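You operate a simulated robot arm through the tools that you are given. There is no shell and no other tool. Be economical: measure what you need, move in short steps, check, and stop when the job is done.

You run a simulated two-armed robot. Do the job below in one go: nothing can be reset, and whatever is moved stays where it is left.

Task
Take the nylon block marked "L71" from the left stand top and put it on the left stand shelf. Then stack the squat carton that says "Y61" from the left stand top on top of the squat carton marked "Y64". Then stack the seal kit box that says "V41" from the left stand top on top of the seal kit box marked "V44". Then fetch the blue test bottle from the parts stand top and stand it on top of the grey can there. Then fetch the black folded pad from the far table top and set it on top of the handwheel. Then fetch the pin tin from the top of the near cabinet and set it on top of the grey guard panel on the far table top. Keep to this order. Set down upright: test bottle, pin tin.

The check looks at the end state, three seconds after you hand in, the way a careful person would. Anything else that was tipped, shoved, dropped, spilled or broken makes it a failure. Lids that push on must go on centred and level and be pressed home; caps that screw on are set level and turned clockwise until they are tight.

Robot
Two 7-joint arms with fingered hands on one trunk, on a base that drives. Base frame: it is fixed to the floor where the robot stands at the start and does not move with it; the origin is under the middle of the robot, x ahead of it, y to its left, z up; the surface under the hand at the start is at about z = 90. Lengths are in cm, angles in degrees, forces in N, time in s.
The left shoulder is at the start at [7, 14.2, 118.9], the right one opposite. With the tool pointing down near the work surface each hand reaches from about 42 to 80 cm from the robot's upright axis, wherever it stands, measured 20 degrees to its own side. Places, roughly: folded pad [-500, -325, 100]; grey can [-125, 450, 100]; guard panel [-475, -425, 100]; handwheel (15x15x9 cm) [-270, -400, 90]; left stand shelf [40, 40, 30]; nylon block [50, 0, 100]; pin tin (7x7x9 cm) [-790, -440, 180]; seal kit box [50, 25, 100]; squat carton [50, -25, 100]; test bottle [-100, 475, 100]. Payload 3.6 kg a hand.
Tool frame (each hand has its own): the origin (TCP) lies between the finger pads and is the grasp point; the fingertips stand 2.5 cm ahead of it; z points along the fingers, y is the line along which they close. The gripper opens to 8.8 cm. The gripper's body begins 2.9 cm behind the TCP. The gripper is a hand of 5 fingers: y runs from the thumb to the fingers, the wrist lies at [-1.3, -9.7, -16.2] in the tool frame, and closing takes about 1.5 s.
Orientation is that of the tool frame in the base frame, as [roll, pitch, yaw] about the fixed x, y, z axes, in that order (R = Rz(yaw) Ry(pitch) Rx(roll)). With the fingers straight down and the wrist toward the robot, the tool's x, y and z point along [0, 1, 0], [1, 0, 0] and [0, 0, -1] of the base frame.

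Tools
- The arms move only by the tool jog_arm. It takes "left_targets", "right_targets" or both (then of equal length, played together; a hand with none holds still); each is a list of rows, each a list of 7 numbers: the shift along the base's x, y, z in cm, then the turn, a rotation vector about the base's x, y, z in degrees, then the opening, from 0 (shut) to 1 (fully open). In form: [[tx, ty, tz, rx, ry, rz, claw], ...]. A call has 1 to 10 rows; each row is the pose to reach, as a shift and turn from the pose commanded when the call began. Rows are played at 5 a second. More than 5 cm and 8.6 degrees between two rows, or a gripper value outside its range, and nothing of the call is played. A pose out of reach is approached as far as the arm can. The call stops where the force on the tool passes 40 N (or 10 N more than at its start, if that is more) or the arm is blocked; 0.2 s more then pass. Each finger travels about 7.2 cm/s and halts on what it meets, pressing with about 27 N; the grip force reading is that of the motor and also rises with nothing between the fingers. The clock runs only during rows and for 0.2 s after the last one: add rows that repeat a pose to give the fingers time. The reply holds the time, the measured pose of the TCP, the force on the tool along the base axes, the opening and the grip force, in the units named above and with some noise, with the torque about the TCP (base axes, N m) and any sound that the robot's microphone picked up.
- Cameras (640 x 400 px; columns grow to the right, rows downward): "scene" is now at [12.67, -0.27, 139.43]; the picture's right is [-0.04, -1.00, 0.00], its down [-0.78, 0.03, -0.63] and it looks along [0.63, -0.02, -0.78] (base axes); focal length 214 px, centre (320, 200). "left" rides on the left gripper at [-5.9, -7.9, -10.5] in its tool frame; the picture's right is [-0.73, -0.32, 0.61], its down [0.62, -0.68, 0.38] and it looks along [0.29, 0.66, 0.70] (tool axes); focal length 234 px, centre (320, 200). "right" rides on the right gripper at [5.9, -7.9, -10.5] in its tool frame; the picture's right is [-0.73, 0.32, -0.61], its down [-0.62, -0.68, 0.38] and it looks along [-0.29, 0.66, 0.70] (tool axes); focal length 234 px, centre (320, 200). There is no depth. A picture from a camera that has moved, and an enlarged one, comes with that camera's place and axes in the base frame and with its lens.
- camera(camera): a new picture of that camera. The clock stands still meanwhile.
- raise_lower(by): slides the trunk up (or, below 0, down) by that many cm; the arms and the scene camera ride with it, the base frame stays. It gives what a move gives, with no picture.
- steer(legs): drives the robot by 1 to 6 legs, each [ahead, left, turn to the left] in cm, cm and degrees, along the robot's own axes; the way and the turn of a leg run together, so that a leg with both is an arc; at most 150 cm and 180 degrees a leg. The arms and the cameras ride along, it lands a little off, and it stops where it bumps. It gives what a move gives.
- preshape(shape, hand): the hand has 5 fingers and takes this shape, open, in about a second: jaw (thumb against the fingers, like two jaws); tri (thumb and two fingers); tip (a fingertip pinch); poke (one finger out to press); point (the index stretched); flat (the hand flat); cup (the hand cupped); fist (a fist). The gripper value then closes the fingers along that shape, each until it touches; the sizes above hold for jaw. It gives what a move gives, with no picture.
- pan_tilt(pan, tilt): turns the head with the scene camera to pan (to the left, within 86 degrees either way) and tilt (down, from -29 to 69), counted from straight ahead of the robot. It gives what a move gives.
- close_up(camera, box): a new picture of the part [left, top, right, bottom] of that camera's present view, enlarged. The clock stands still meanwhile.
- close_job(): hands the job in; it is judged then, once.

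Go step by step. Nothing tells you exact positions but the pictures and the camera data: compare them with the known pose of the tool, close in by small moves and look again before you grip or let go. The budget is 186 turns and 154 pictures, counting those below and the enlarged ones. Unless the task says otherwise, let go and move clear before handing in.

The tools are called after "Call:" by a JSON object that holds its "name" and its "arguments". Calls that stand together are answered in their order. jog_arm: Moves the arms, as the interface text tells. Its arguments: {"type":"object","properties":{"left_targets":{"type":"array"},"right_targets":{"type":"array"}},"required":[]} The other tools are called the same way: raise_lower (by) slides the trunk up or down; preshape (shape, hand) gives the hand a shape; steer (legs) drives the base; pan_tilt (pan, tilt) turns the head that bears the scene camera; camera (camera) takes a picture; close_up (camera, box) takes an enlarged picture of a part of a camera's view; close_job () hands the job in.

At the start:

```text
t: 0.0
left_tcp_pos: [44.15, 17.33, 114.04]
left_tcp_rot: [-179.9, -0.1, 90.1]
left_wrist_force: [-0.4, -0.3, -0.1]
left_wrist_torque: [0.0, 0.0, -0.02]
left_opening: 8.78
left_gripper_force: 0.0
left_shape: jaw
right_tcp_pos: [52.64, -21.44, 124.08]
right_tcp_rot: [-180.0, 0.0, 90.0]
right_wrist_force: [0.1, -0.1, 0.5]
right_wrist_torque: [-0.01, -0.02, 0.01]
right_opening: 8.76
right_gripper_force: 0.1
right_shape: jaw
trunk travel left (down, up): [-72.5, 21.5]
robot x, y, heading: [-0.07, -0.51, 0.1]
head pan, tilt: [-2.1, 50.8]
```

scene: 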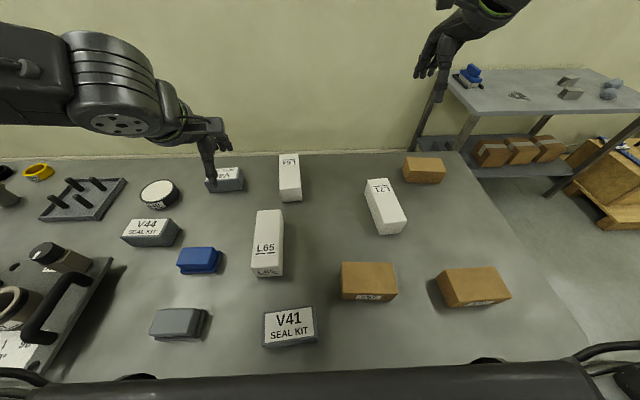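
right: 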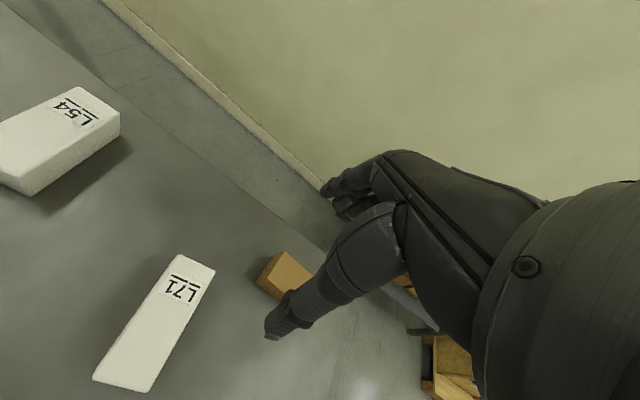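
left: 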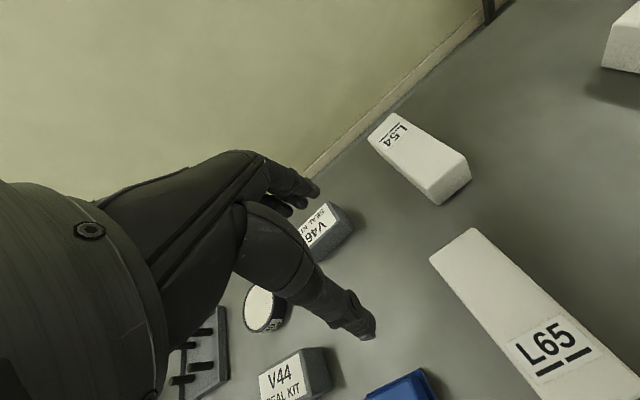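

I see the left stand top with the L-blocks, seal kits and cartons. I'll read the markings first.

Call:
{"name": "close_up", "arguments": {"camera": "scene", "box": [320, 140, 520, 320]}}

Call:
{"name": "close_up", "arguments": {"camera": "scene", "box": [100, 140, 330, 360]}}

Call:
{"name": "pan_tilt", "arguments": {"pan": 0, "tilt": 69}}

Call:
{"name": "camera", "arguments": {"camera": "scene"}}

```text
2.22 times, centred on (420, 230) of scene
camera zoom: at [12.67, -0.27, 139.43], right [-0.04, -1.0, 0.0], down [-0.78, 0.03, -0.63], along [0.63, -0.02, -0.78], focal length 477 px, centre (98, 133)
```

zoom: 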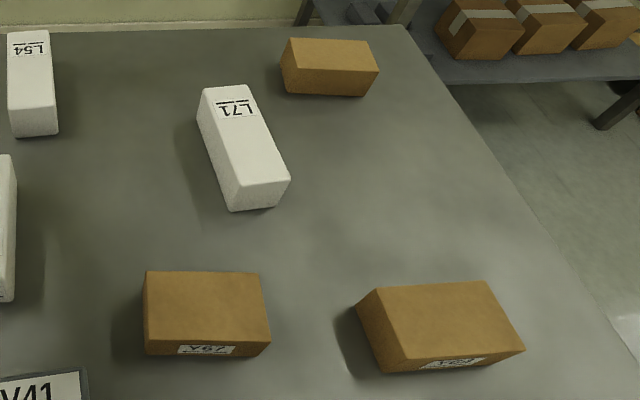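

```text
1.82 times, centred on (215, 250) of scene
camera zoom: at [12.67, -0.27, 139.43], right [-0.04, -1.0, 0.0], down [-0.78, 0.03, -0.63], along [0.63, -0.02, -0.78], focal length 390 px, centre (511, 109)
```

zoom: 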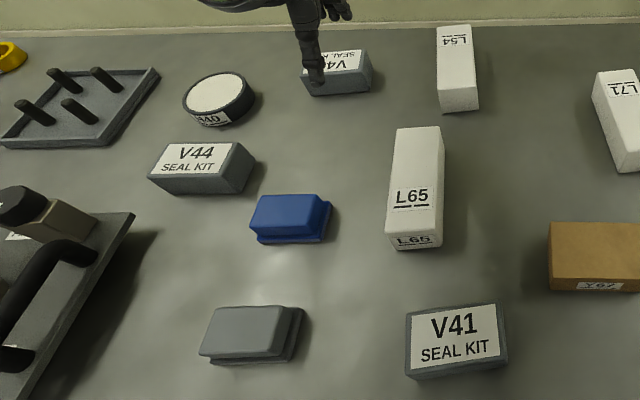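

```text
t: 0.8
left_tcp_pos: [44.11, 17.31, 113.98]
left_tcp_rot: [180.0, -0.1, 90.0]
left_wrist_force: [0.1, -0.4, 0.1]
left_wrist_torque: [0.03, -0.02, 0.02]
left_opening: 8.79
left_gripper_force: 0.2
left_shape: jaw
right_tcp_pos: [52.45, -21.47, 124.19]
right_tcp_rot: [179.9, 0.1, 90.2]
right_wrist_force: [0.1, -0.4, -0.4]
right_wrist_torque: [0.01, -0.02, -0.01]
right_opening: 8.78
right_gripper_force: 0.0
right_shape: jaw
trunk travel left (down, up): [-72.5, 21.5]
robot x, y, heading: [-0.02, -0.19, 0.1]
head pan, tilt: [0.0, 68.8]
```

```text
148 pictures are left
camera scene: at [10.65, 0.01, 137.36], right [0.0, -1.0, 0.0], down [-0.93, 0.0, -0.36], along [0.36, 0.0, -0.93], focal length 214 px, centre (320, 200)
```

scene: 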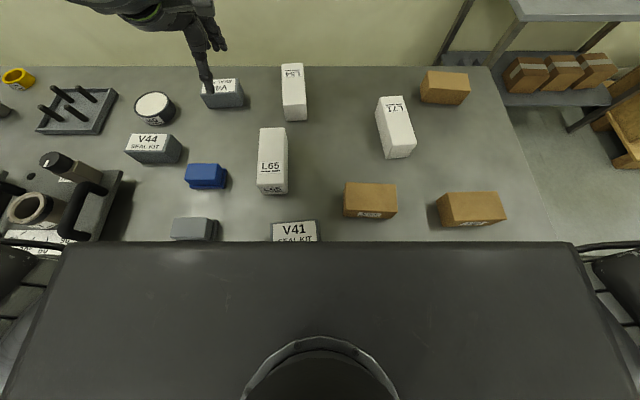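

I'll read the carton labels more closely.

Call:
{"name": "close_up", "arguments": {"camera": "scene", "box": [340, 175, 410, 225]}}

Call:
{"name": "close_up", "arguments": {"camera": "scene", "box": [430, 185, 510, 235]}}

Call:
{"name": "camera", "arguments": {"camera": "right"}}

```text
8.00 times, centred on (375, 200) of scene
camera zoom: at [10.65, 0.01, 137.36], right [0.0, -1.0, 0.0], down [-0.93, 0.0, -0.36], along [0.36, 0.0, -0.93], focal length 1716 px, centre (-120, 200)
```

zoom: 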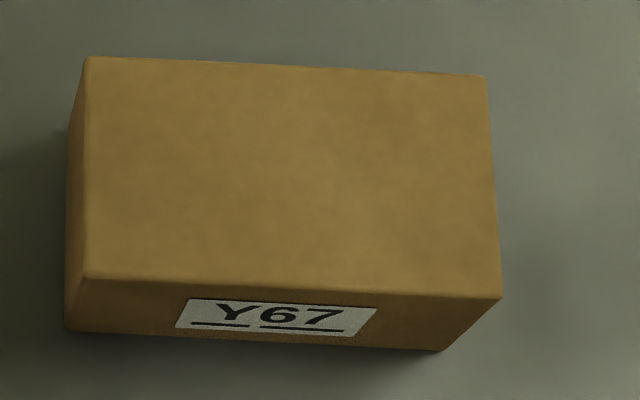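

```text
8.00 times, centred on (470, 210) of scene
camera zoom: at [10.65, 0.01, 137.36], right [0.0, -1.0, 0.0], down [-0.93, 0.0, -0.36], along [0.36, 0.0, -0.93], focal length 1716 px, centre (-880, 120)
```

zoom: 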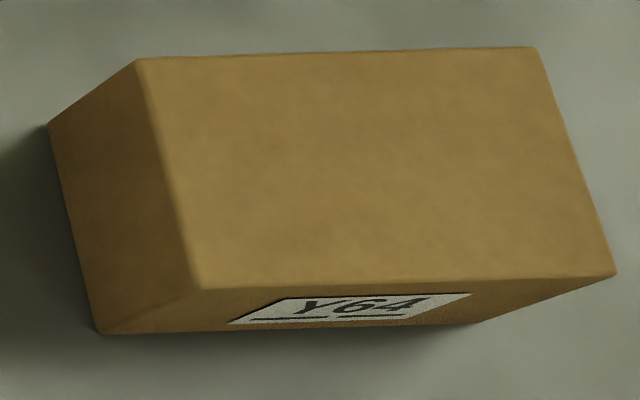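

```text
145 pictures are left
camera right: at [44.65, -15.54, 134.55], right [0.32, -0.73, 0.61], down [-0.68, -0.62, -0.38], along [0.66, -0.29, -0.7], focal length 234 px, centre (320, 200)
```

right: 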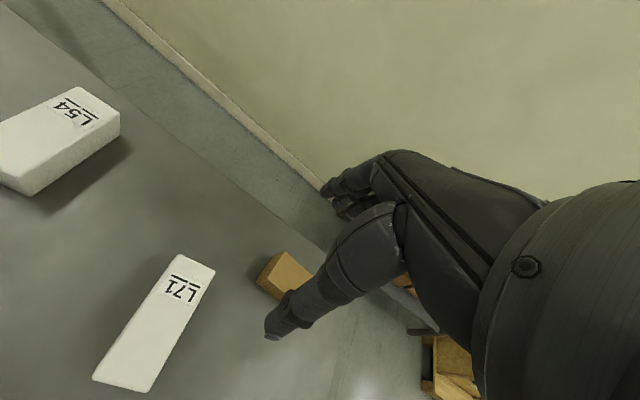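

Cartons: Y67 at about (28,-11), Y64 at about (26,-33), so the far one should be Y61. L71 is at about (48,-18.7), 15x6x5 with its long axis on x. I turn the right hand 90° to grip across its width.

Call:
{"name": "jog_arm", "arguments": {"right_targets": [[0, 0, 0, 0, 0, 8.5, 1], [-0.5, 0.3, 0, 0, 0, 17, 1], [-1, 0.6, 0, 0, 0, 25.5, 1], [-1.5, 0.9, 0, 0, 0, 34, 1], [-2, 1.2, -1, 0, 0, 42.5, 1], [-2.5, 1.5, -2, 0, 0, 51, 1], [-3, 1.8, -4, 0, 0, 59.5, 1], [-3.5, 2.1, -6, 0, 0, 68, 1], [-4, 2.4, -8, 0, 0, 76.5, 1], [-4.5, 2.7, -10, 0, 0, 85, 1]]}}

Call:
{"name": "camera", "arguments": {"camera": "scene"}}

Call:
{"name": "camera", "arguments": {"camera": "right"}}

```text
t: 3.0
left_tcp_pos: [44.14, 17.25, 114.11]
left_tcp_rot: [180.0, 0.1, 90.0]
left_wrist_force: [0.4, 1.0, -0.5]
left_wrist_torque: [0.0, -0.01, 0.01]
left_opening: 8.78
left_gripper_force: 0.0
left_shape: jaw
right_tcp_pos: [48.11, -18.65, 114.01]
right_tcp_rot: [-180.0, -0.2, 175.1]
right_wrist_force: [0.7, -0.1, 0.2]
right_wrist_torque: [-0.01, 0.0, 0.02]
right_opening: 8.76
right_gripper_force: 0.1
right_shape: jaw
trunk travel left (down, up): [-72.5, 21.5]
robot x, y, heading: [-0.18, 0.01, 0.0]
head pan, tilt: [0.0, 68.8]
```

```text
144 pictures are left
camera scene: at [10.71, 0.0, 137.35], right [0.0, -1.0, 0.0], down [-0.93, 0.0, -0.36], along [0.36, 0.0, -0.93], focal length 214 px, centre (320, 200)
```

scene: 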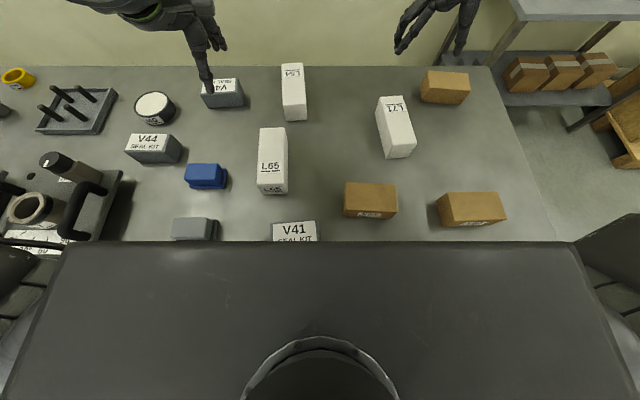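

```text
143 pictures are left
camera right: at [41.51, -26.01, 124.48], right [0.75, 0.26, 0.61], down [0.56, -0.73, -0.38], along [0.34, 0.63, -0.7], focal length 234 px, centre (320, 200)
```

right: 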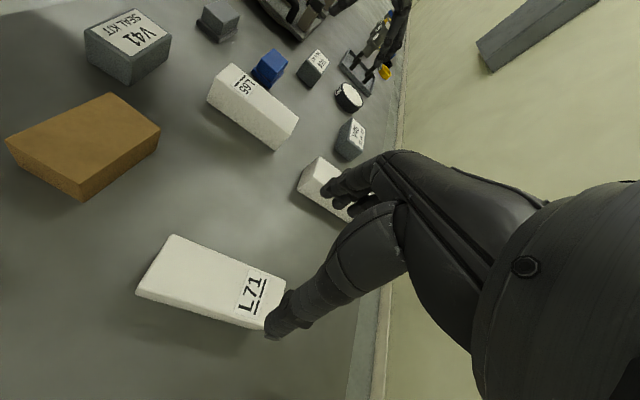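

The block centre checks out at (48,-18.7) from both views. I turn 10° more and descend.

Call:
{"name": "jog_arm", "arguments": {"right_targets": [[0, 0, -4, 0, 0, 5, 1], [0, 0, -8, 0, 0, 10, 1], [0, 0, -12, 0, 0, 10, 1], [0, 0, -14, 0, 0, 10, 1]]}}

Call:
{"name": "camera", "arguments": {"camera": "right"}}

Call:
{"name": "close_up", "arguments": {"camera": "scene", "box": [340, 40, 480, 180]}}

```text
t: 4.0
left_tcp_pos: [44.06, 17.25, 113.89]
left_tcp_rot: [-180.0, 0.0, 90.0]
left_wrist_force: [0.7, -0.9, 0.4]
left_wrist_torque: [0.01, 0.0, 0.01]
left_opening: 8.75
left_gripper_force: 0.1
left_shape: jaw
right_tcp_pos: [48.0, -18.59, 99.88]
right_tcp_rot: [-180.0, -0.1, -175.0]
right_wrist_force: [-0.6, -0.2, 0.2]
right_wrist_torque: [0.0, -0.01, 0.0]
right_opening: 8.79
right_gripper_force: 0.0
right_shape: jaw
trunk travel left (down, up): [-72.5, 21.5]
robot x, y, heading: [-0.05, -0.06, -0.1]
head pan, tilt: [0.0, 68.8]
```

```text
142 pictures are left
camera right: at [42.95, -27.06, 110.34], right [0.69, 0.39, 0.61], down [0.68, -0.62, -0.38], along [0.23, 0.68, -0.7], focal length 234 px, centre (320, 200)
```

right: 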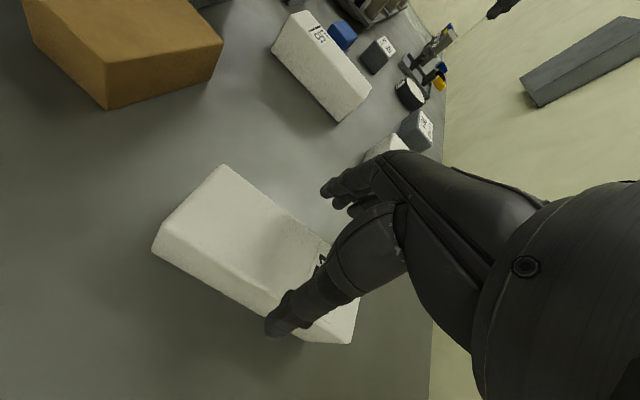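

```text
2.86 times, centred on (410, 110) of scene
camera zoom: at [10.68, 0.02, 137.35], right [0.0, -1.0, 0.0], down [-0.93, 0.0, -0.36], along [0.36, 0.0, -0.93], focal length 613 px, centre (63, 457)
```

zoom: 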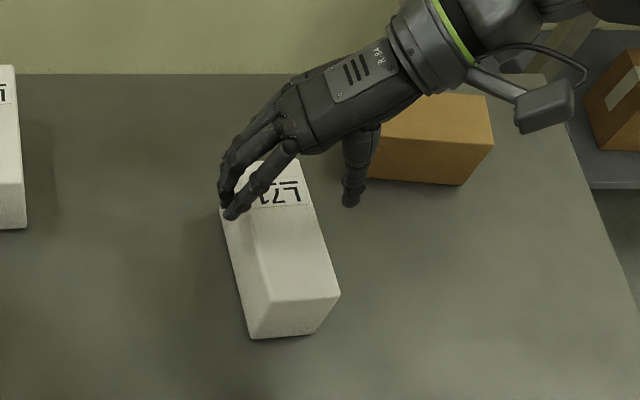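

Fingers straddle the block. Descend and grip.

Call:
{"name": "jog_arm", "arguments": {"right_targets": [[0, 0, -3, 0, 0, 0, 1], [0, 0, -6.2, 0, 0, 0, 1], [0, 0, -6.2, 0, 0, 0, 0.4], [0, 0, -6.2, 0, 0, 0, 0.2], [0, 0, -6.2, 0, 0, 0, 0.2], [0, 0, -6.2, 0, 0, 0, 0.2]]}}

Call:
{"name": "close_up", "arguments": {"camera": "scene", "box": [340, 40, 480, 180]}}

```text
t: 5.4
left_tcp_pos: [43.97, 17.22, 114.02]
left_tcp_rot: [179.9, 0.1, 90.0]
left_wrist_force: [-0.4, -0.2, -0.3]
left_wrist_torque: [-0.02, 0.0, 0.01]
left_opening: 8.76
left_gripper_force: 0.1
left_shape: jaw
right_tcp_pos: [47.96, -18.62, 93.83]
right_tcp_rot: [180.0, -0.1, -174.9]
right_wrist_force: [0.1, 0.5, 6.7]
right_wrist_torque: [0.34, -0.11, 0.15]
right_opening: 5.79
right_gripper_force: 26.9
right_shape: jaw
trunk travel left (down, up): [-72.5, 21.5]
robot x, y, heading: [-0.05, -0.14, 0.0]
head pan, tilt: [0.0, 68.8]
```

```text
2.86 times, centred on (410, 110) of scene
camera zoom: at [10.56, 0.02, 137.36], right [0.0, -1.0, 0.0], down [-0.93, 0.0, -0.36], along [0.36, 0.0, -0.93], focal length 613 px, centre (63, 457)
```

zoom: 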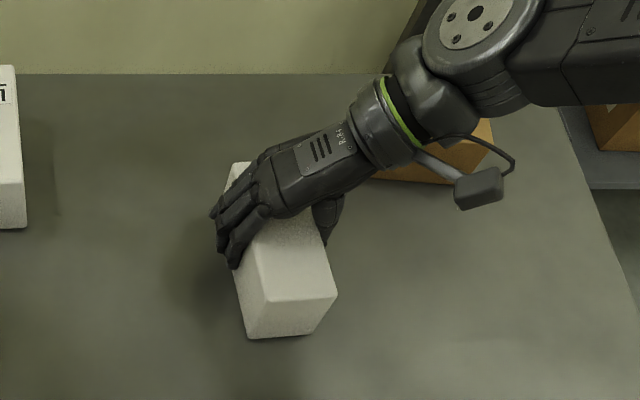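

Held. Lift clear, then back off to see the shelf.

Call:
{"name": "jog_arm", "arguments": {"right_targets": [[0, 0, 2, 0, 0, 0, 0.2], [0, 0, 6, 0, 0, 0, 0.2], [0, 0, 10, 0, 0, 0, 0.2], [0, 0, 15, 0, 0, 0, 0.2], [0, 0, 20, 0, 0, 0, 0.2]]}}

Call:
{"name": "pan_tilt", "arguments": {"pan": 86, "tilt": 25}}

Call:
{"name": "camera", "arguments": {"camera": "scene"}}

Call:
{"name": "pan_tilt", "arguments": {"pan": -86, "tilt": 25}}

Call:
{"name": "camera", "arguments": {"camera": "scene"}}

```text
t: 6.6
left_tcp_pos: [44.1, 17.28, 114.04]
left_tcp_rot: [180.0, 0.1, 90.0]
left_wrist_force: [0.1, 0.3, 0.7]
left_wrist_torque: [0.01, 0.0, 0.0]
left_opening: 8.75
left_gripper_force: 0.0
left_shape: jaw
right_tcp_pos: [47.83, -18.57, 114.07]
right_tcp_rot: [-179.9, 0.0, -175.1]
right_wrist_force: [-0.4, -0.6, -4.5]
right_wrist_torque: [0.02, -0.05, -0.02]
right_opening: 5.74
right_gripper_force: 26.9
right_shape: jaw
trunk travel left (down, up): [-72.5, 21.5]
robot x, y, heading: [-0.0, -0.18, 0.2]
head pan, tilt: [0.0, 68.8]
```

```text
t: 8.2
left_tcp_pos: [44.13, 17.19, 114.06]
left_tcp_rot: [-180.0, 0.1, 90.0]
left_wrist_force: [0.0, -0.8, -0.5]
left_wrist_torque: [0.01, -0.03, -0.02]
left_opening: 8.77
left_gripper_force: 0.2
left_shape: jaw
right_tcp_pos: [48.08, -18.74, 113.88]
right_tcp_rot: [-179.9, -0.1, -175.0]
right_wrist_force: [0.2, 0.3, -5.5]
right_wrist_torque: [0.0, 0.01, -0.01]
right_opening: 5.73
right_gripper_force: 27.4
right_shape: jaw
trunk travel left (down, up): [-72.5, 21.5]
robot x, y, heading: [0.01, -0.08, -0.2]
head pan, tilt: [85.9, 25.0]
```

```text
139 pictures are left
camera scene: at [5.78, 9.17, 143.29], right [1.0, -0.07, 0.0], down [-0.03, -0.42, -0.91], along [0.06, 0.9, -0.42], focal length 214 px, centre (320, 200)
```

scene: 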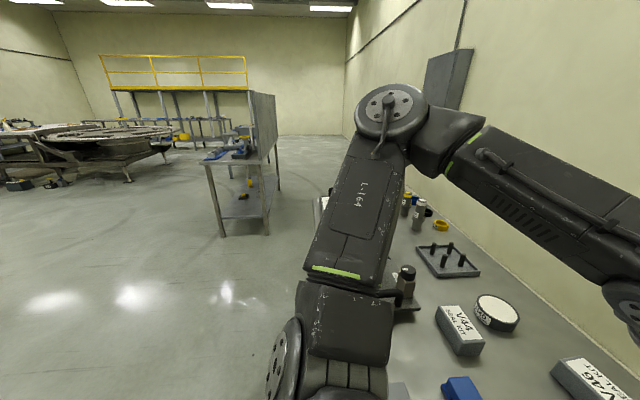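

```text
t: 10.8
left_tcp_pos: [43.97, 17.28, 114.03]
left_tcp_rot: [-180.0, -0.1, 89.9]
left_wrist_force: [0.6, -0.5, -0.2]
left_wrist_torque: [0.01, 0.01, -0.01]
left_opening: 8.82
left_gripper_force: 0.0
left_shape: jaw
right_tcp_pos: [48.05, -18.72, 113.91]
right_tcp_rot: [179.9, -0.1, -174.9]
right_wrist_force: [0.2, 0.4, -5.1]
right_wrist_torque: [0.02, -0.03, 0.0]
right_opening: 5.75
right_gripper_force: 26.3
right_shape: jaw
trunk travel left (down, up): [-72.5, 21.5]
robot x, y, heading: [-0.26, 0.23, 0.1]
head pan, tilt: [-85.9, 25.0]
```

```text
138 pictures are left
camera scene: at [5.78, -9.21, 143.29], right [-1.0, -0.07, 0.0], down [-0.03, 0.42, -0.91], along [0.06, -0.9, -0.42], focal length 214 px, centre (320, 200)
```

scene: 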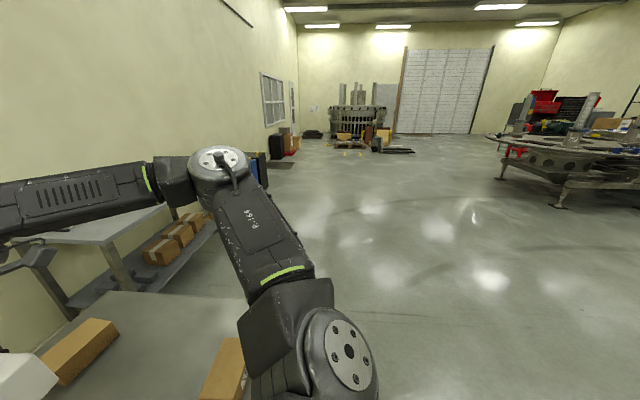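

Open floor around. I back off 70 cm and lower the trunk to view the shelf.

Call:
{"name": "steer", "arguments": {"legs": [[-75, 0, 0]]}}

Call:
{"name": "raise_lower", "arguments": {"by": -45}}

Call:
{"name": "pan_tilt", "arguments": {"pan": 10, "tilt": 25}}

Call:
{"name": "camera", "arguments": {"camera": "scene"}}

```text
t: 14.9
left_tcp_pos: [-30.42, 17.15, 114.1]
left_tcp_rot: [-179.9, 0.0, 89.6]
left_wrist_force: [-0.2, 0.4, 0.2]
left_wrist_torque: [0.01, 0.02, -0.01]
left_opening: 8.79
left_gripper_force: 0.0
left_shape: jaw
right_tcp_pos: [-26.91, -18.65, 113.83]
right_tcp_rot: [180.0, -0.1, -175.4]
right_wrist_force: [0.3, 0.0, -4.9]
right_wrist_torque: [0.02, 0.03, 0.01]
right_opening: 5.75
right_gripper_force: 27.1
right_shape: jaw
trunk travel left (down, up): [-72.5, 21.5]
robot x, y, heading: [-74.43, 0.3, -0.5]
head pan, tilt: [-85.9, 25.0]
```

```text
refused: -45 is not a number from -40 to 40
```

```text
t: 16.6
left_tcp_pos: [-30.43, 17.11, 113.98]
left_tcp_rot: [180.0, 0.0, 89.7]
left_wrist_force: [0.0, -0.7, -0.2]
left_wrist_torque: [0.0, -0.02, 0.03]
left_opening: 8.78
left_gripper_force: 0.0
left_shape: jaw
right_tcp_pos: [-26.85, -18.8, 113.98]
right_tcp_rot: [180.0, -0.1, -175.3]
right_wrist_force: [0.0, -0.3, -4.6]
right_wrist_torque: [0.01, -0.04, 0.0]
right_opening: 5.7
right_gripper_force: 27.0
right_shape: jaw
trunk travel left (down, up): [-72.5, 21.5]
robot x, y, heading: [-74.53, 0.41, -0.6]
head pan, tilt: [10.0, 25.0]
```

```text
137 pictures are left
camera scene: at [-60.48, 1.75, 143.29], right [0.17, -0.99, 0.0], down [-0.42, -0.07, -0.91], along [0.89, 0.15, -0.42], focal length 214 px, centre (320, 200)
```

scene: 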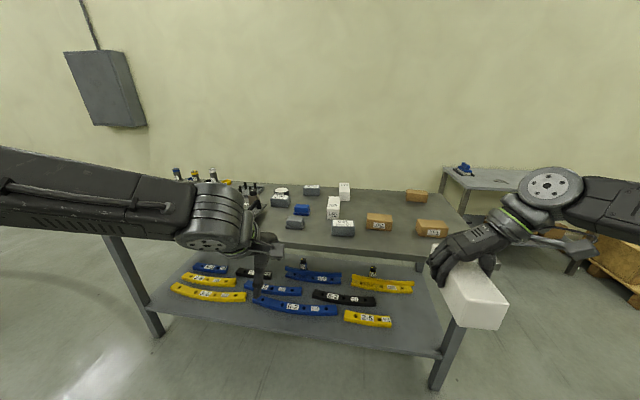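

The shelf holds curved clamps, with free space near its right end. I lower the trunk and look closer.

Call:
{"name": "raise_lower", "arguments": {"by": -40}}

Call:
{"name": "pan_tilt", "arguments": {"pan": 0, "tilt": 35}}

Call:
{"name": "camera", "arguments": {"camera": "scene"}}

```text
t: 20.4
left_tcp_pos: [-30.38, 17.16, 74.09]
left_tcp_rot: [-180.0, 0.0, 89.6]
left_wrist_force: [-0.4, 0.6, -0.5]
left_wrist_torque: [0.03, -0.01, -0.01]
left_opening: 8.76
left_gripper_force: 0.1
left_shape: jaw
right_tcp_pos: [-26.88, -18.86, 73.87]
right_tcp_rot: [179.9, -0.1, -175.4]
right_wrist_force: [0.0, 0.2, -5.6]
right_wrist_torque: [0.04, -0.04, 0.02]
right_opening: 5.71
right_gripper_force: 26.8
right_shape: jaw
trunk travel left (down, up): [-32.5, 61.5]
robot x, y, heading: [-74.43, 0.13, -0.4]
head pan, tilt: [10.0, 25.0]
```

```text
t: 21.1
left_tcp_pos: [-30.38, 17.2, 74.09]
left_tcp_rot: [180.0, 0.1, 89.6]
left_wrist_force: [0.5, -0.1, 0.1]
left_wrist_torque: [-0.03, 0.0, 0.01]
left_opening: 8.78
left_gripper_force: 0.0
left_shape: jaw
right_tcp_pos: [-26.88, -18.93, 73.93]
right_tcp_rot: [180.0, -0.1, -175.4]
right_wrist_force: [0.0, 0.6, -5.0]
right_wrist_torque: [-0.02, 0.03, 0.01]
right_opening: 5.73
right_gripper_force: 27.0
right_shape: jaw
trunk travel left (down, up): [-32.5, 61.5]
robot x, y, heading: [-74.52, 0.48, -0.6]
head pan, tilt: [0.0, 35.0]
```

```text
136 pictures are left
camera scene: at [-60.79, 0.18, 101.72], right [-0.01, -1.0, 0.0], down [-0.57, 0.0, -0.82], along [0.82, -0.01, -0.57], focal length 214 px, centre (320, 200)
```

scene: 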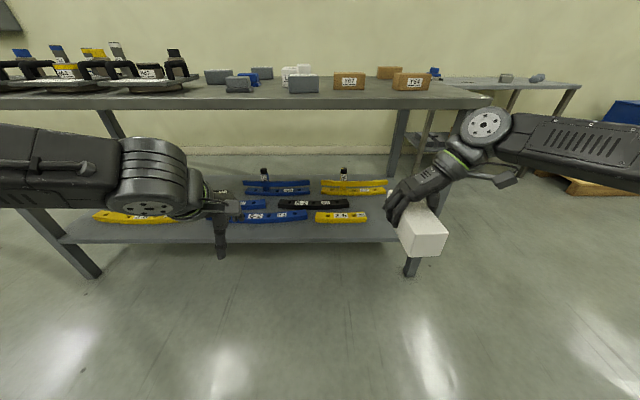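

The front strip of the shelf and its right front part are free. I turn the right hand back to wrist-toward-robot, so the block lies along y, and look again from lower.

Call:
{"name": "jog_arm", "arguments": {"right_targets": [[0, 0, 0, 0, 0, -8.5, 0.2], [0, 0, 0, 0, 0, -17, 0.2], [0, 0, 0, 0, 0, -25.5, 0.2], [0, 0, 0, 0, 0, -34, 0.2], [0, 0, 0, 0, 0, -42.5, 0.2], [0, 0, 0, 0, 0, -51, 0.2], [0, 0, 0, 0, 0, -59.5, 0.2], [0, 0, 0, 0, 0, -68, 0.2], [0, 0, 0, 0, 0, -76.5, 0.2], [0, 0, 0, 0, 0, -85, 0.2]]}}

Call:
{"name": "raise_lower", "arguments": {"by": -10}}

Call:
{"name": "jog_arm", "arguments": {"right_targets": [[0, 0, 0, 0, 0, -5, 0.2], [0, 0, 0, 0, 0, -9.5, 0.2]]}}

Call:
{"name": "steer", "arguments": {"legs": [[0, -14, 0]]}}

Call:
{"name": "camera", "arguments": {"camera": "scene"}}

Call:
{"name": "camera", "arguments": {"camera": "right"}}

```text
t: 23.3
left_tcp_pos: [-30.45, 17.14, 74.1]
left_tcp_rot: [180.0, 0.0, 89.6]
left_wrist_force: [0.7, -0.3, 0.3]
left_wrist_torque: [-0.02, -0.01, -0.03]
left_opening: 8.79
left_gripper_force: 0.1
left_shape: jaw
right_tcp_pos: [-26.95, -18.77, 73.78]
right_tcp_rot: [-180.0, -0.1, 99.5]
right_wrist_force: [-0.4, -0.9, -4.7]
right_wrist_torque: [-0.03, -0.02, -0.01]
right_opening: 5.72
right_gripper_force: 26.9
right_shape: jaw
trunk travel left (down, up): [-32.5, 61.5]
robot x, y, heading: [-74.94, 0.62, -0.4]
head pan, tilt: [0.0, 35.0]
```

```text
t: 24.7
left_tcp_pos: [-30.49, 17.18, 64.07]
left_tcp_rot: [-180.0, 0.0, 89.6]
left_wrist_force: [0.1, 0.7, 1.3]
left_wrist_torque: [0.01, 0.0, 0.03]
left_opening: 8.76
left_gripper_force: 0.1
left_shape: jaw
right_tcp_pos: [-26.88, -18.77, 63.99]
right_tcp_rot: [-179.9, -0.1, 99.6]
right_wrist_force: [-0.3, 0.3, -5.2]
right_wrist_torque: [0.0, 0.0, 0.0]
right_opening: 5.73
right_gripper_force: 26.7
right_shape: jaw
trunk travel left (down, up): [-22.5, 71.5]
robot x, y, heading: [-74.64, 0.58, -0.4]
head pan, tilt: [0.0, 35.0]
```

```text
t: 25.3
left_tcp_pos: [-30.48, 17.22, 64.04]
left_tcp_rot: [180.0, 0.0, 89.6]
left_wrist_force: [0.0, -0.1, -1.1]
left_wrist_torque: [-0.02, 0.0, 0.0]
left_opening: 8.77
left_gripper_force: 0.1
left_shape: jaw
right_tcp_pos: [-26.87, -18.78, 63.92]
right_tcp_rot: [180.0, -0.1, 90.0]
right_wrist_force: [0.2, -0.8, -4.5]
right_wrist_torque: [-0.01, -0.04, -0.03]
right_opening: 5.7
right_gripper_force: 27.1
right_shape: jaw
trunk travel left (down, up): [-22.5, 71.5]
robot x, y, heading: [-74.6, 0.36, -0.5]
head pan, tilt: [0.0, 35.0]
```

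```text
t: 26.6
left_tcp_pos: [-30.61, 3.15, 64.04]
left_tcp_rot: [180.0, -0.1, 89.4]
left_wrist_force: [0.5, -0.4, 0.6]
left_wrist_torque: [0.0, -0.01, -0.03]
left_opening: 8.77
left_gripper_force: 0.0
left_shape: jaw
right_tcp_pos: [-27.22, -32.78, 63.88]
right_tcp_rot: [-179.8, -0.2, 89.8]
right_wrist_force: [-0.2, -0.1, -5.3]
right_wrist_torque: [0.0, -0.03, 0.0]
right_opening: 5.73
right_gripper_force: 26.8
right_shape: jaw
trunk travel left (down, up): [-22.5, 71.5]
robot x, y, heading: [-74.6, -13.51, -0.9]
head pan, tilt: [0.0, 35.0]
```

```text
135 pictures are left
camera scene: at [-60.93, -13.74, 91.71], right [-0.01, -1.0, 0.0], down [-0.57, 0.01, -0.82], along [0.82, -0.01, -0.57], focal length 214 px, centre (320, 200)
```

scene: 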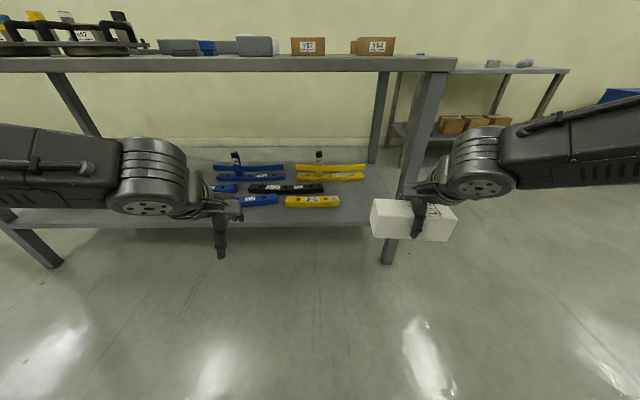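

```text
134 pictures are left
camera right: at [-35.01, -26.99, 74.38], right [0.32, -0.73, 0.61], down [-0.68, -0.62, -0.38], along [0.66, -0.29, -0.7], focal length 234 px, centre (320, 200)
```

right: 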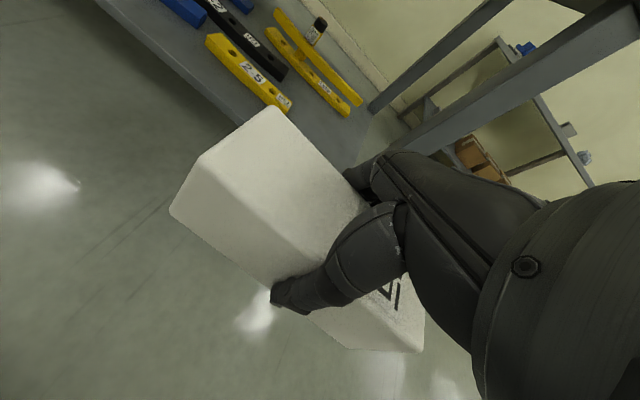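

Shelf front edge is x≈10, yellow clamp starts x≈23. Target for the block is about (15.5,-31), its long side along y. I raise the left hand a little, lower the trunk, and drive forward part-way.

Call:
{"name": "jog_arm", "arguments": {"left_targets": [[0, 0, 4, 0, 0, 0, 1], [-1, 0, 8, 0, 0, 0, 1], [-2, 0, 12, 0, 0, 0, 1]]}}

Call:
{"name": "raise_lower", "arguments": {"by": -18}}

Call:
{"name": "steer", "arguments": {"legs": [[24, 0.5, 0.9]]}}

Call:
{"name": "camera", "arguments": {"camera": "scene"}}

Call:
{"name": "camera", "arguments": {"camera": "right"}}

```text
t: 27.4
left_tcp_pos: [-32.59, 3.09, 75.94]
left_tcp_rot: [-180.0, 0.0, 89.3]
left_wrist_force: [0.4, 0.7, 0.2]
left_wrist_torque: [0.0, 0.0, -0.01]
left_opening: 8.8
left_gripper_force: 0.0
left_shape: jaw
right_tcp_pos: [-27.14, -32.67, 63.97]
right_tcp_rot: [-179.8, -0.1, 89.9]
right_wrist_force: [0.0, 0.6, -4.9]
right_wrist_torque: [-0.03, -0.01, -0.02]
right_opening: 5.73
right_gripper_force: 27.0
right_shape: jaw
trunk travel left (down, up): [-22.5, 71.5]
robot x, y, heading: [-75.07, -13.55, -0.5]
head pan, tilt: [0.0, 35.0]
```

```text
t: 29.4
left_tcp_pos: [-32.66, 3.18, 57.95]
left_tcp_rot: [180.0, 0.0, 89.4]
left_wrist_force: [0.4, 0.2, 0.6]
left_wrist_torque: [-0.02, 0.03, 0.02]
left_opening: 8.76
left_gripper_force: 0.0
left_shape: jaw
right_tcp_pos: [-27.27, -32.65, 45.96]
right_tcp_rot: [-179.9, -0.1, 89.9]
right_wrist_force: [0.1, -0.6, -5.6]
right_wrist_torque: [-0.02, 0.02, 0.01]
right_opening: 5.72
right_gripper_force: 26.8
right_shape: jaw
trunk travel left (down, up): [-4.5, 89.5]
robot x, y, heading: [-74.97, -13.3, -0.6]
head pan, tilt: [0.0, 35.0]
```

```text
t: 31.1
left_tcp_pos: [-9.19, 4.18, 58.04]
left_tcp_rot: [180.0, 0.0, 90.3]
left_wrist_force: [0.2, 0.1, 0.4]
left_wrist_torque: [0.02, 0.02, 0.01]
left_opening: 8.77
left_gripper_force: 0.0
left_shape: jaw
right_tcp_pos: [-3.28, -31.53, 45.87]
right_tcp_rot: [-179.9, -0.1, 90.8]
right_wrist_force: [0.0, 0.1, -5.4]
right_wrist_torque: [0.01, -0.01, -0.01]
right_opening: 5.69
right_gripper_force: 27.0
right_shape: jaw
trunk travel left (down, up): [-4.5, 89.5]
robot x, y, heading: [-50.9, -12.65, 0.6]
head pan, tilt: [0.0, 35.0]
```

```text
133 pictures are left
camera scene: at [-37.24, -13.02, 73.71], right [0.01, -1.0, 0.0], down [-0.57, 0.0, -0.82], along [0.82, 0.0, -0.57], focal length 214 px, centre (320, 200)
```

scene: 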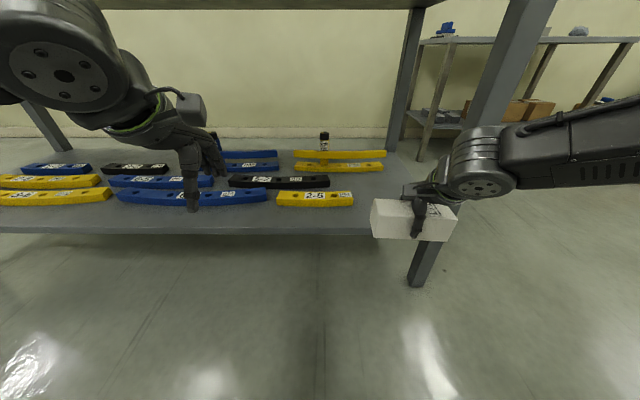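

```text
132 pictures are left
camera right: at [-11.1, -25.85, 56.39], right [0.33, -0.72, 0.61], down [-0.67, -0.63, -0.38], along [0.66, -0.28, -0.7], focal length 234 px, centre (320, 200)
```

right: 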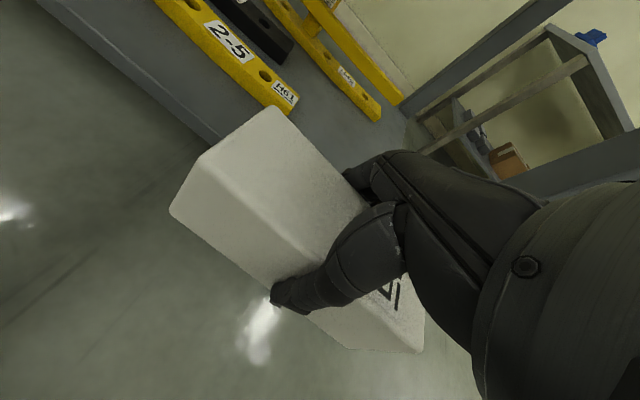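

Consistent: shelf front x≈10, free strip. Drive 15 cm forward, then check.

Call:
{"name": "steer", "arguments": {"legs": [[15, 0, 0]]}}

Call:
{"name": "camera", "arguments": {"camera": "scene"}}

Call:
{"name": "camera", "arguments": {"camera": "right"}}

```text
t: 32.5
left_tcp_pos: [5.81, 4.33, 57.98]
left_tcp_rot: [-180.0, 0.0, 90.5]
left_wrist_force: [0.9, -0.5, 0.3]
left_wrist_torque: [0.0, 0.0, -0.04]
left_opening: 8.78
left_gripper_force: 0.2
left_shape: jaw
right_tcp_pos: [11.9, -31.39, 45.97]
right_tcp_rot: [-180.0, 0.0, 90.9]
right_wrist_force: [-0.4, 0.3, -4.5]
right_wrist_torque: [0.02, -0.01, -0.02]
right_opening: 5.71
right_gripper_force: 27.2
right_shape: jaw
trunk travel left (down, up): [-4.5, 89.5]
robot x, y, heading: [-36.42, -13.1, 0.8]
head pan, tilt: [0.0, 35.0]
```

```text
131 pictures are left
camera scene: at [-22.28, -12.92, 73.71], right [0.01, -1.0, 0.0], down [-0.57, 0.0, -0.82], along [0.82, 0.01, -0.57], focal length 214 px, centre (320, 200)
```

scene: 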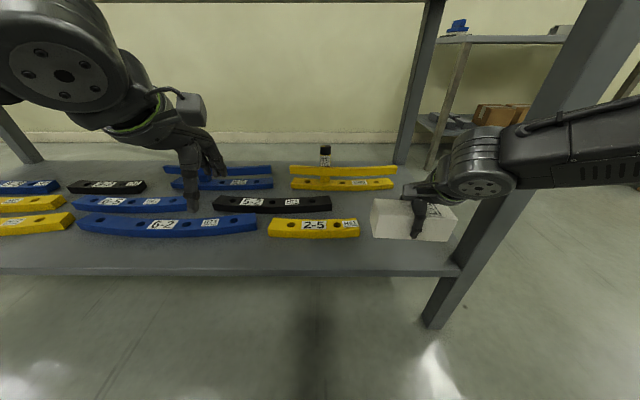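

```text
130 pictures are left
camera right: at [3.87, -25.72, 56.38], right [0.34, -0.72, 0.61], down [-0.67, -0.63, -0.38], along [0.66, -0.28, -0.7], focal length 234 px, centre (320, 200)
```

right: 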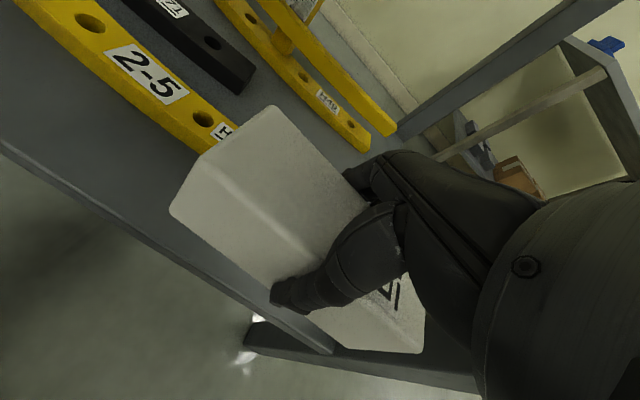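

Shelf edge x≈12, right corner y≈-47, clamp at x≥21, y≥-24. I move to (17,-32) and down.

Call:
{"name": "jog_arm", "arguments": {"right_targets": [[3, -0.4, 0, 0, 0, 0, 0.2], [5, -0.6, 0, 0, 0, 0, 0.2], [5, -0.6, -4, 0, 0, 0, 0.2], [5, -0.6, -8, 0, 0, 0, 0.2], [5, -0.6, -10, 0, 0, 0, 0.2]]}}

Call:
{"name": "camera", "arguments": {"camera": "scene"}}

```text
t: 33.7
left_tcp_pos: [5.73, 4.35, 57.95]
left_tcp_rot: [180.0, 0.0, 90.4]
left_wrist_force: [0.6, 0.5, -0.1]
left_wrist_torque: [0.02, -0.03, 0.01]
left_opening: 8.77
left_gripper_force: 0.1
left_shape: jaw
right_tcp_pos: [16.81, -32.01, 36.07]
right_tcp_rot: [180.0, -0.1, 90.9]
right_wrist_force: [-0.1, -0.3, -3.7]
right_wrist_torque: [0.02, 0.01, 0.01]
right_opening: 5.69
right_gripper_force: 27.0
right_shape: jaw
trunk travel left (down, up): [-4.5, 89.5]
robot x, y, heading: [-36.43, -12.93, 0.3]
head pan, tilt: [0.0, 35.0]
```

```text
129 pictures are left
camera scene: at [-22.27, -12.92, 73.71], right [0.01, -1.0, 0.0], down [-0.57, 0.0, -0.82], along [0.82, 0.01, -0.57], focal length 214 px, centre (320, 200)
```

scene: 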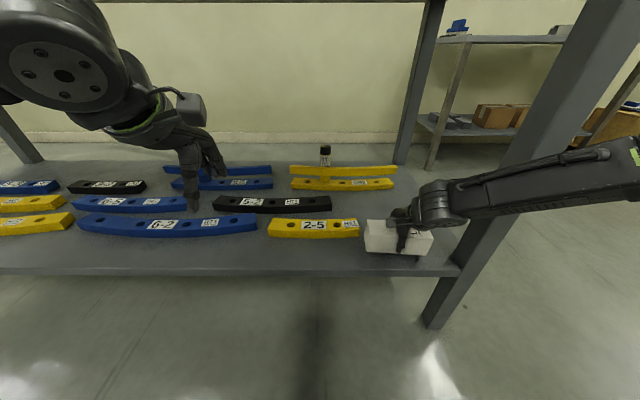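

Well placed over the shelf. Lower gently to contact.

Call:
{"name": "jog_arm", "arguments": {"right_targets": [[0, 0, -1, 0, 0, 0, 0.2], [0, 0, -1.6, 0, 0, 0, 0.2], [0, 0, -2, 0, 0, 0, 0.2], [0, 0, -2.2, 0, 0, 0, 0.2]]}}

```text
t: 34.7
left_tcp_pos: [5.7, 4.44, 58.01]
left_tcp_rot: [180.0, -0.1, 90.4]
left_wrist_force: [-0.1, -0.3, 0.3]
left_wrist_torque: [0.01, 0.02, 0.02]
left_opening: 8.77
left_gripper_force: 0.0
left_shape: jaw
right_tcp_pos: [16.89, -31.96, 33.89]
right_tcp_rot: [179.9, 0.0, 90.9]
right_wrist_force: [-0.1, 0.7, 6.4]
right_wrist_torque: [-0.5, -0.26, 0.01]
right_opening: 5.69
right_gripper_force: 27.1
right_shape: jaw
trunk travel left (down, up): [-4.5, 89.5]
robot x, y, heading: [-36.32, -13.12, 0.2]
head pan, tilt: [0.0, 35.0]
```

Contact made. Open and lift away.

Call:
{"name": "jog_arm", "arguments": {"right_targets": [[0, 0, 0, 0, 0, 0, 0.7], [0, 0, 0, 0, 0, 0, 0.95], [0, 0, 0, 0, 0, 0, 0.95], [0, 0, 3, 0, 0, 0, 0.95], [0, 0, 7, 0, 0, 0, 0.95], [0, 0, 12, 0, 0, 0, 1], [-4, 0, 12, 0, 0, 0, 1]]}}

Call:
{"name": "steer", "arguments": {"legs": [[-30, 0, 0]]}}

Call:
{"name": "camera", "arguments": {"camera": "scene"}}

```text
t: 36.3
left_tcp_pos: [5.74, 4.33, 57.91]
left_tcp_rot: [180.0, 0.0, 90.4]
left_wrist_force: [-0.4, 0.0, -0.8]
left_wrist_torque: [0.03, 0.04, 0.02]
left_opening: 8.76
left_gripper_force: 0.1
left_shape: jaw
right_tcp_pos: [12.7, -31.94, 45.9]
right_tcp_rot: [-179.8, -0.1, 90.8]
right_wrist_force: [-0.1, 0.3, -0.2]
right_wrist_torque: [0.0, 0.02, -0.02]
right_opening: 8.76
right_gripper_force: 0.0
right_shape: jaw
trunk travel left (down, up): [-4.5, 89.5]
robot x, y, heading: [-36.39, -12.97, 0.3]
head pan, tilt: [0.0, 35.0]
```

```text
t: 38.4
left_tcp_pos: [-24.62, 3.91, 57.92]
left_tcp_rot: [179.8, 0.0, 90.2]
left_wrist_force: [-0.1, -0.4, 0.1]
left_wrist_torque: [0.03, 0.01, -0.01]
left_opening: 8.79
left_gripper_force: 0.1
left_shape: jaw
right_tcp_pos: [-17.65, -32.24, 45.9]
right_tcp_rot: [180.0, 0.0, 90.6]
right_wrist_force: [0.5, 0.3, -0.2]
right_wrist_torque: [0.0, 0.02, -0.01]
right_opening: 8.77
right_gripper_force: 0.1
right_shape: jaw
trunk travel left (down, up): [-4.5, 89.5]
robot x, y, heading: [-66.63, -12.91, 0.2]
head pan, tilt: [0.0, 35.0]
```

```text
128 pictures are left
camera scene: at [-52.6, -13.09, 73.72], right [0.0, -1.0, 0.0], down [-0.57, 0.0, -0.82], along [0.82, 0.0, -0.57], focal length 214 px, centre (320, 200)
```

scene: 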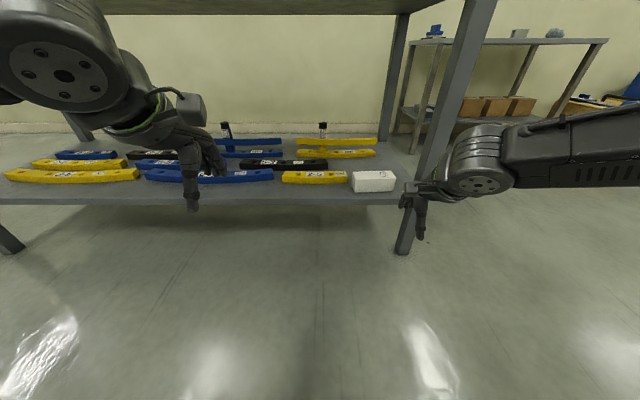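

L71 is on the shelf. Now I raise the trunk back up and drive up to the table for Y61 (≈(61,-34)).

Call:
{"name": "raise_lower", "arguments": {"by": 40}}

Call:
{"name": "raise_lower", "arguments": {"by": 30}}

Call:
{"name": "steer", "arguments": {"legs": [[62, 0, 0]]}}

Call:
{"name": "pan_tilt", "arguments": {"pan": -15, "tilt": 50}}

Call:
{"name": "camera", "arguments": {"camera": "scene"}}

Call:
{"name": "camera", "arguments": {"camera": "right"}}

```text
t: 42.2
left_tcp_pos: [-24.43, 4.03, 98.01]
left_tcp_rot: [180.0, 0.0, 90.0]
left_wrist_force: [0.6, -0.3, -0.3]
left_wrist_torque: [0.02, -0.01, 0.04]
left_opening: 8.74
left_gripper_force: 0.0
left_shape: jaw
right_tcp_pos: [-17.7, -32.26, 85.82]
right_tcp_rot: [-180.0, 0.1, 90.6]
right_wrist_force: [0.5, 0.4, -0.4]
right_wrist_torque: [0.0, 0.0, 0.0]
right_opening: 8.76
right_gripper_force: 0.0
right_shape: jaw
trunk travel left (down, up): [-44.5, 49.5]
robot x, y, heading: [-66.62, -13.39, 0.1]
head pan, tilt: [0.0, 35.0]
```

```text
t: 45.2
left_tcp_pos: [-24.37, 4.07, 128.03]
left_tcp_rot: [-180.0, -0.1, 90.1]
left_wrist_force: [-0.4, 1.0, 0.8]
left_wrist_torque: [0.01, 0.0, -0.03]
left_opening: 8.77
left_gripper_force: 0.1
left_shape: jaw
right_tcp_pos: [-17.78, -32.34, 115.9]
right_tcp_rot: [-179.9, 0.0, 90.6]
right_wrist_force: [0.3, 0.0, 0.1]
right_wrist_torque: [-0.01, 0.0, -0.01]
right_opening: 8.78
right_gripper_force: 0.2
right_shape: jaw
trunk travel left (down, up): [-74.5, 19.5]
robot x, y, heading: [-66.36, -13.1, 0.1]
head pan, tilt: [0.0, 35.0]
```

```text
t: 48.6
left_tcp_pos: [36.49, 4.71, 128.02]
left_tcp_rot: [179.9, 0.0, 90.6]
left_wrist_force: [0.2, 0.1, 0.4]
left_wrist_torque: [-0.02, 0.01, -0.03]
left_opening: 8.76
left_gripper_force: 0.1
left_shape: jaw
right_tcp_pos: [43.7, -31.47, 115.89]
right_tcp_rot: [-180.0, 0.0, 91.2]
right_wrist_force: [-1.0, 0.0, -0.1]
right_wrist_torque: [-0.01, -0.03, -0.02]
right_opening: 8.77
right_gripper_force: 0.1
right_shape: jaw
trunk travel left (down, up): [-74.5, 19.5]
robot x, y, heading: [-5.06, -12.81, 0.5]
head pan, tilt: [0.0, 35.0]
```

```text
t: 49.4
left_tcp_pos: [36.7, 4.78, 128.02]
left_tcp_rot: [-180.0, 0.0, 90.6]
left_wrist_force: [-0.7, 1.1, 0.3]
left_wrist_torque: [0.01, 0.03, 0.04]
left_opening: 8.77
left_gripper_force: 0.0
left_shape: jaw
right_tcp_pos: [43.75, -31.59, 115.92]
right_tcp_rot: [180.0, 0.1, 91.1]
right_wrist_force: [-0.4, -0.8, 1.2]
right_wrist_torque: [-0.01, 0.02, 0.01]
right_opening: 8.76
right_gripper_force: 0.0
right_shape: jaw
trunk travel left (down, up): [-74.5, 19.5]
robot x, y, heading: [-5.42, -12.99, 0.6]
head pan, tilt: [-15.0, 50.0]
```

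```text
127 pictures are left
camera scene: at [7.34, -14.6, 141.55], right [-0.25, -0.97, 0.0], down [-0.74, 0.19, -0.64], along [0.62, -0.16, -0.77], focal length 214 px, centre (320, 200)
```

scene: 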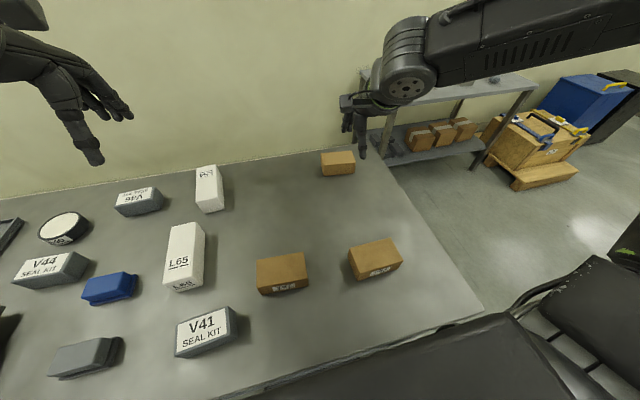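

```text
126 pictures are left
camera right: at [35.77, -25.86, 126.3], right [0.34, -0.72, 0.61], down [-0.67, -0.64, -0.38], along [0.66, -0.28, -0.7], focal length 234 px, centre (320, 200)
```

right: 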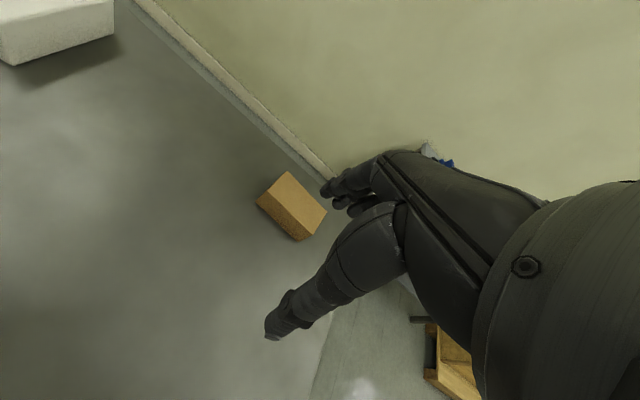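

Call:
{"name": "close_up", "arguments": {"camera": "scene", "box": [300, 135, 380, 185]}}

Call:
{"name": "close_up", "arguments": {"camera": "right", "box": [230, 150, 350, 260]}}

Call:
{"name": "close_up", "arguments": {"camera": "scene", "box": [335, 225, 415, 285]}}

```text
8.00 times, centred on (340, 160) of scene
camera zoom: at [7.34, -14.6, 141.55], right [-0.25, -0.97, 0.0], down [-0.74, 0.19, -0.64], along [0.62, -0.16, -0.77], focal length 1716 px, centre (160, 520)
```

zoom: 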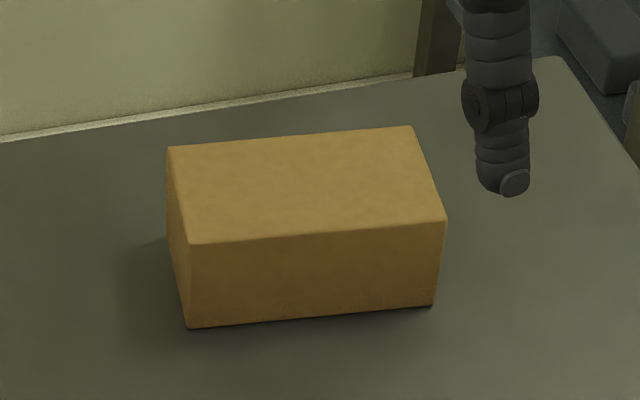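

```text
3.64 times, centred on (290, 205) of right
camera zoom: at [35.77, -25.86, 126.3], right [0.34, -0.72, 0.61], down [-0.67, -0.64, -0.38], along [0.66, -0.28, -0.7], focal length 852 px, centre (429, 182)
```

zoom: 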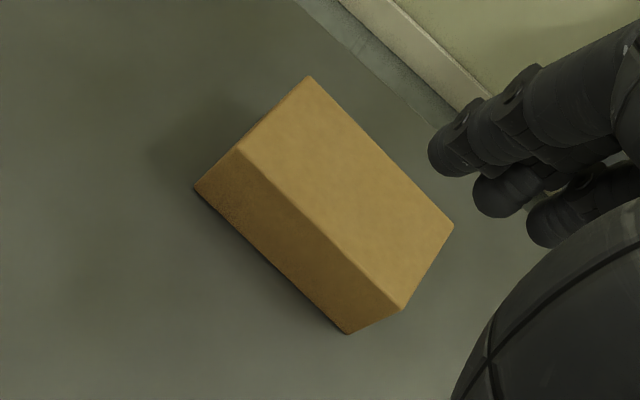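

```text
6.67 times, centred on (375, 255) of scene
camera zoom: at [7.34, -14.6, 141.55], right [-0.25, -0.97, 0.0], down [-0.74, 0.19, -0.64], along [0.62, -0.16, -0.77], focal length 1430 px, centre (-47, -167)
```

zoom: 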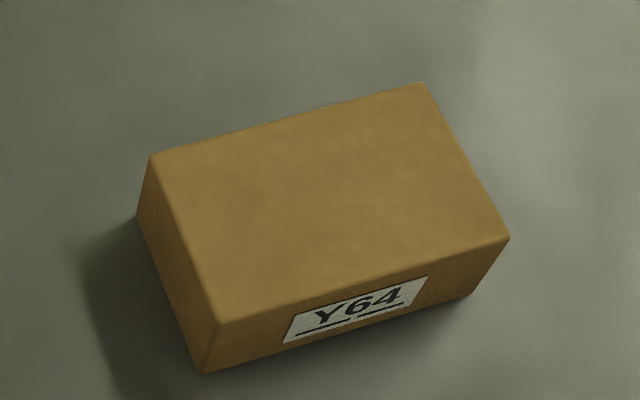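

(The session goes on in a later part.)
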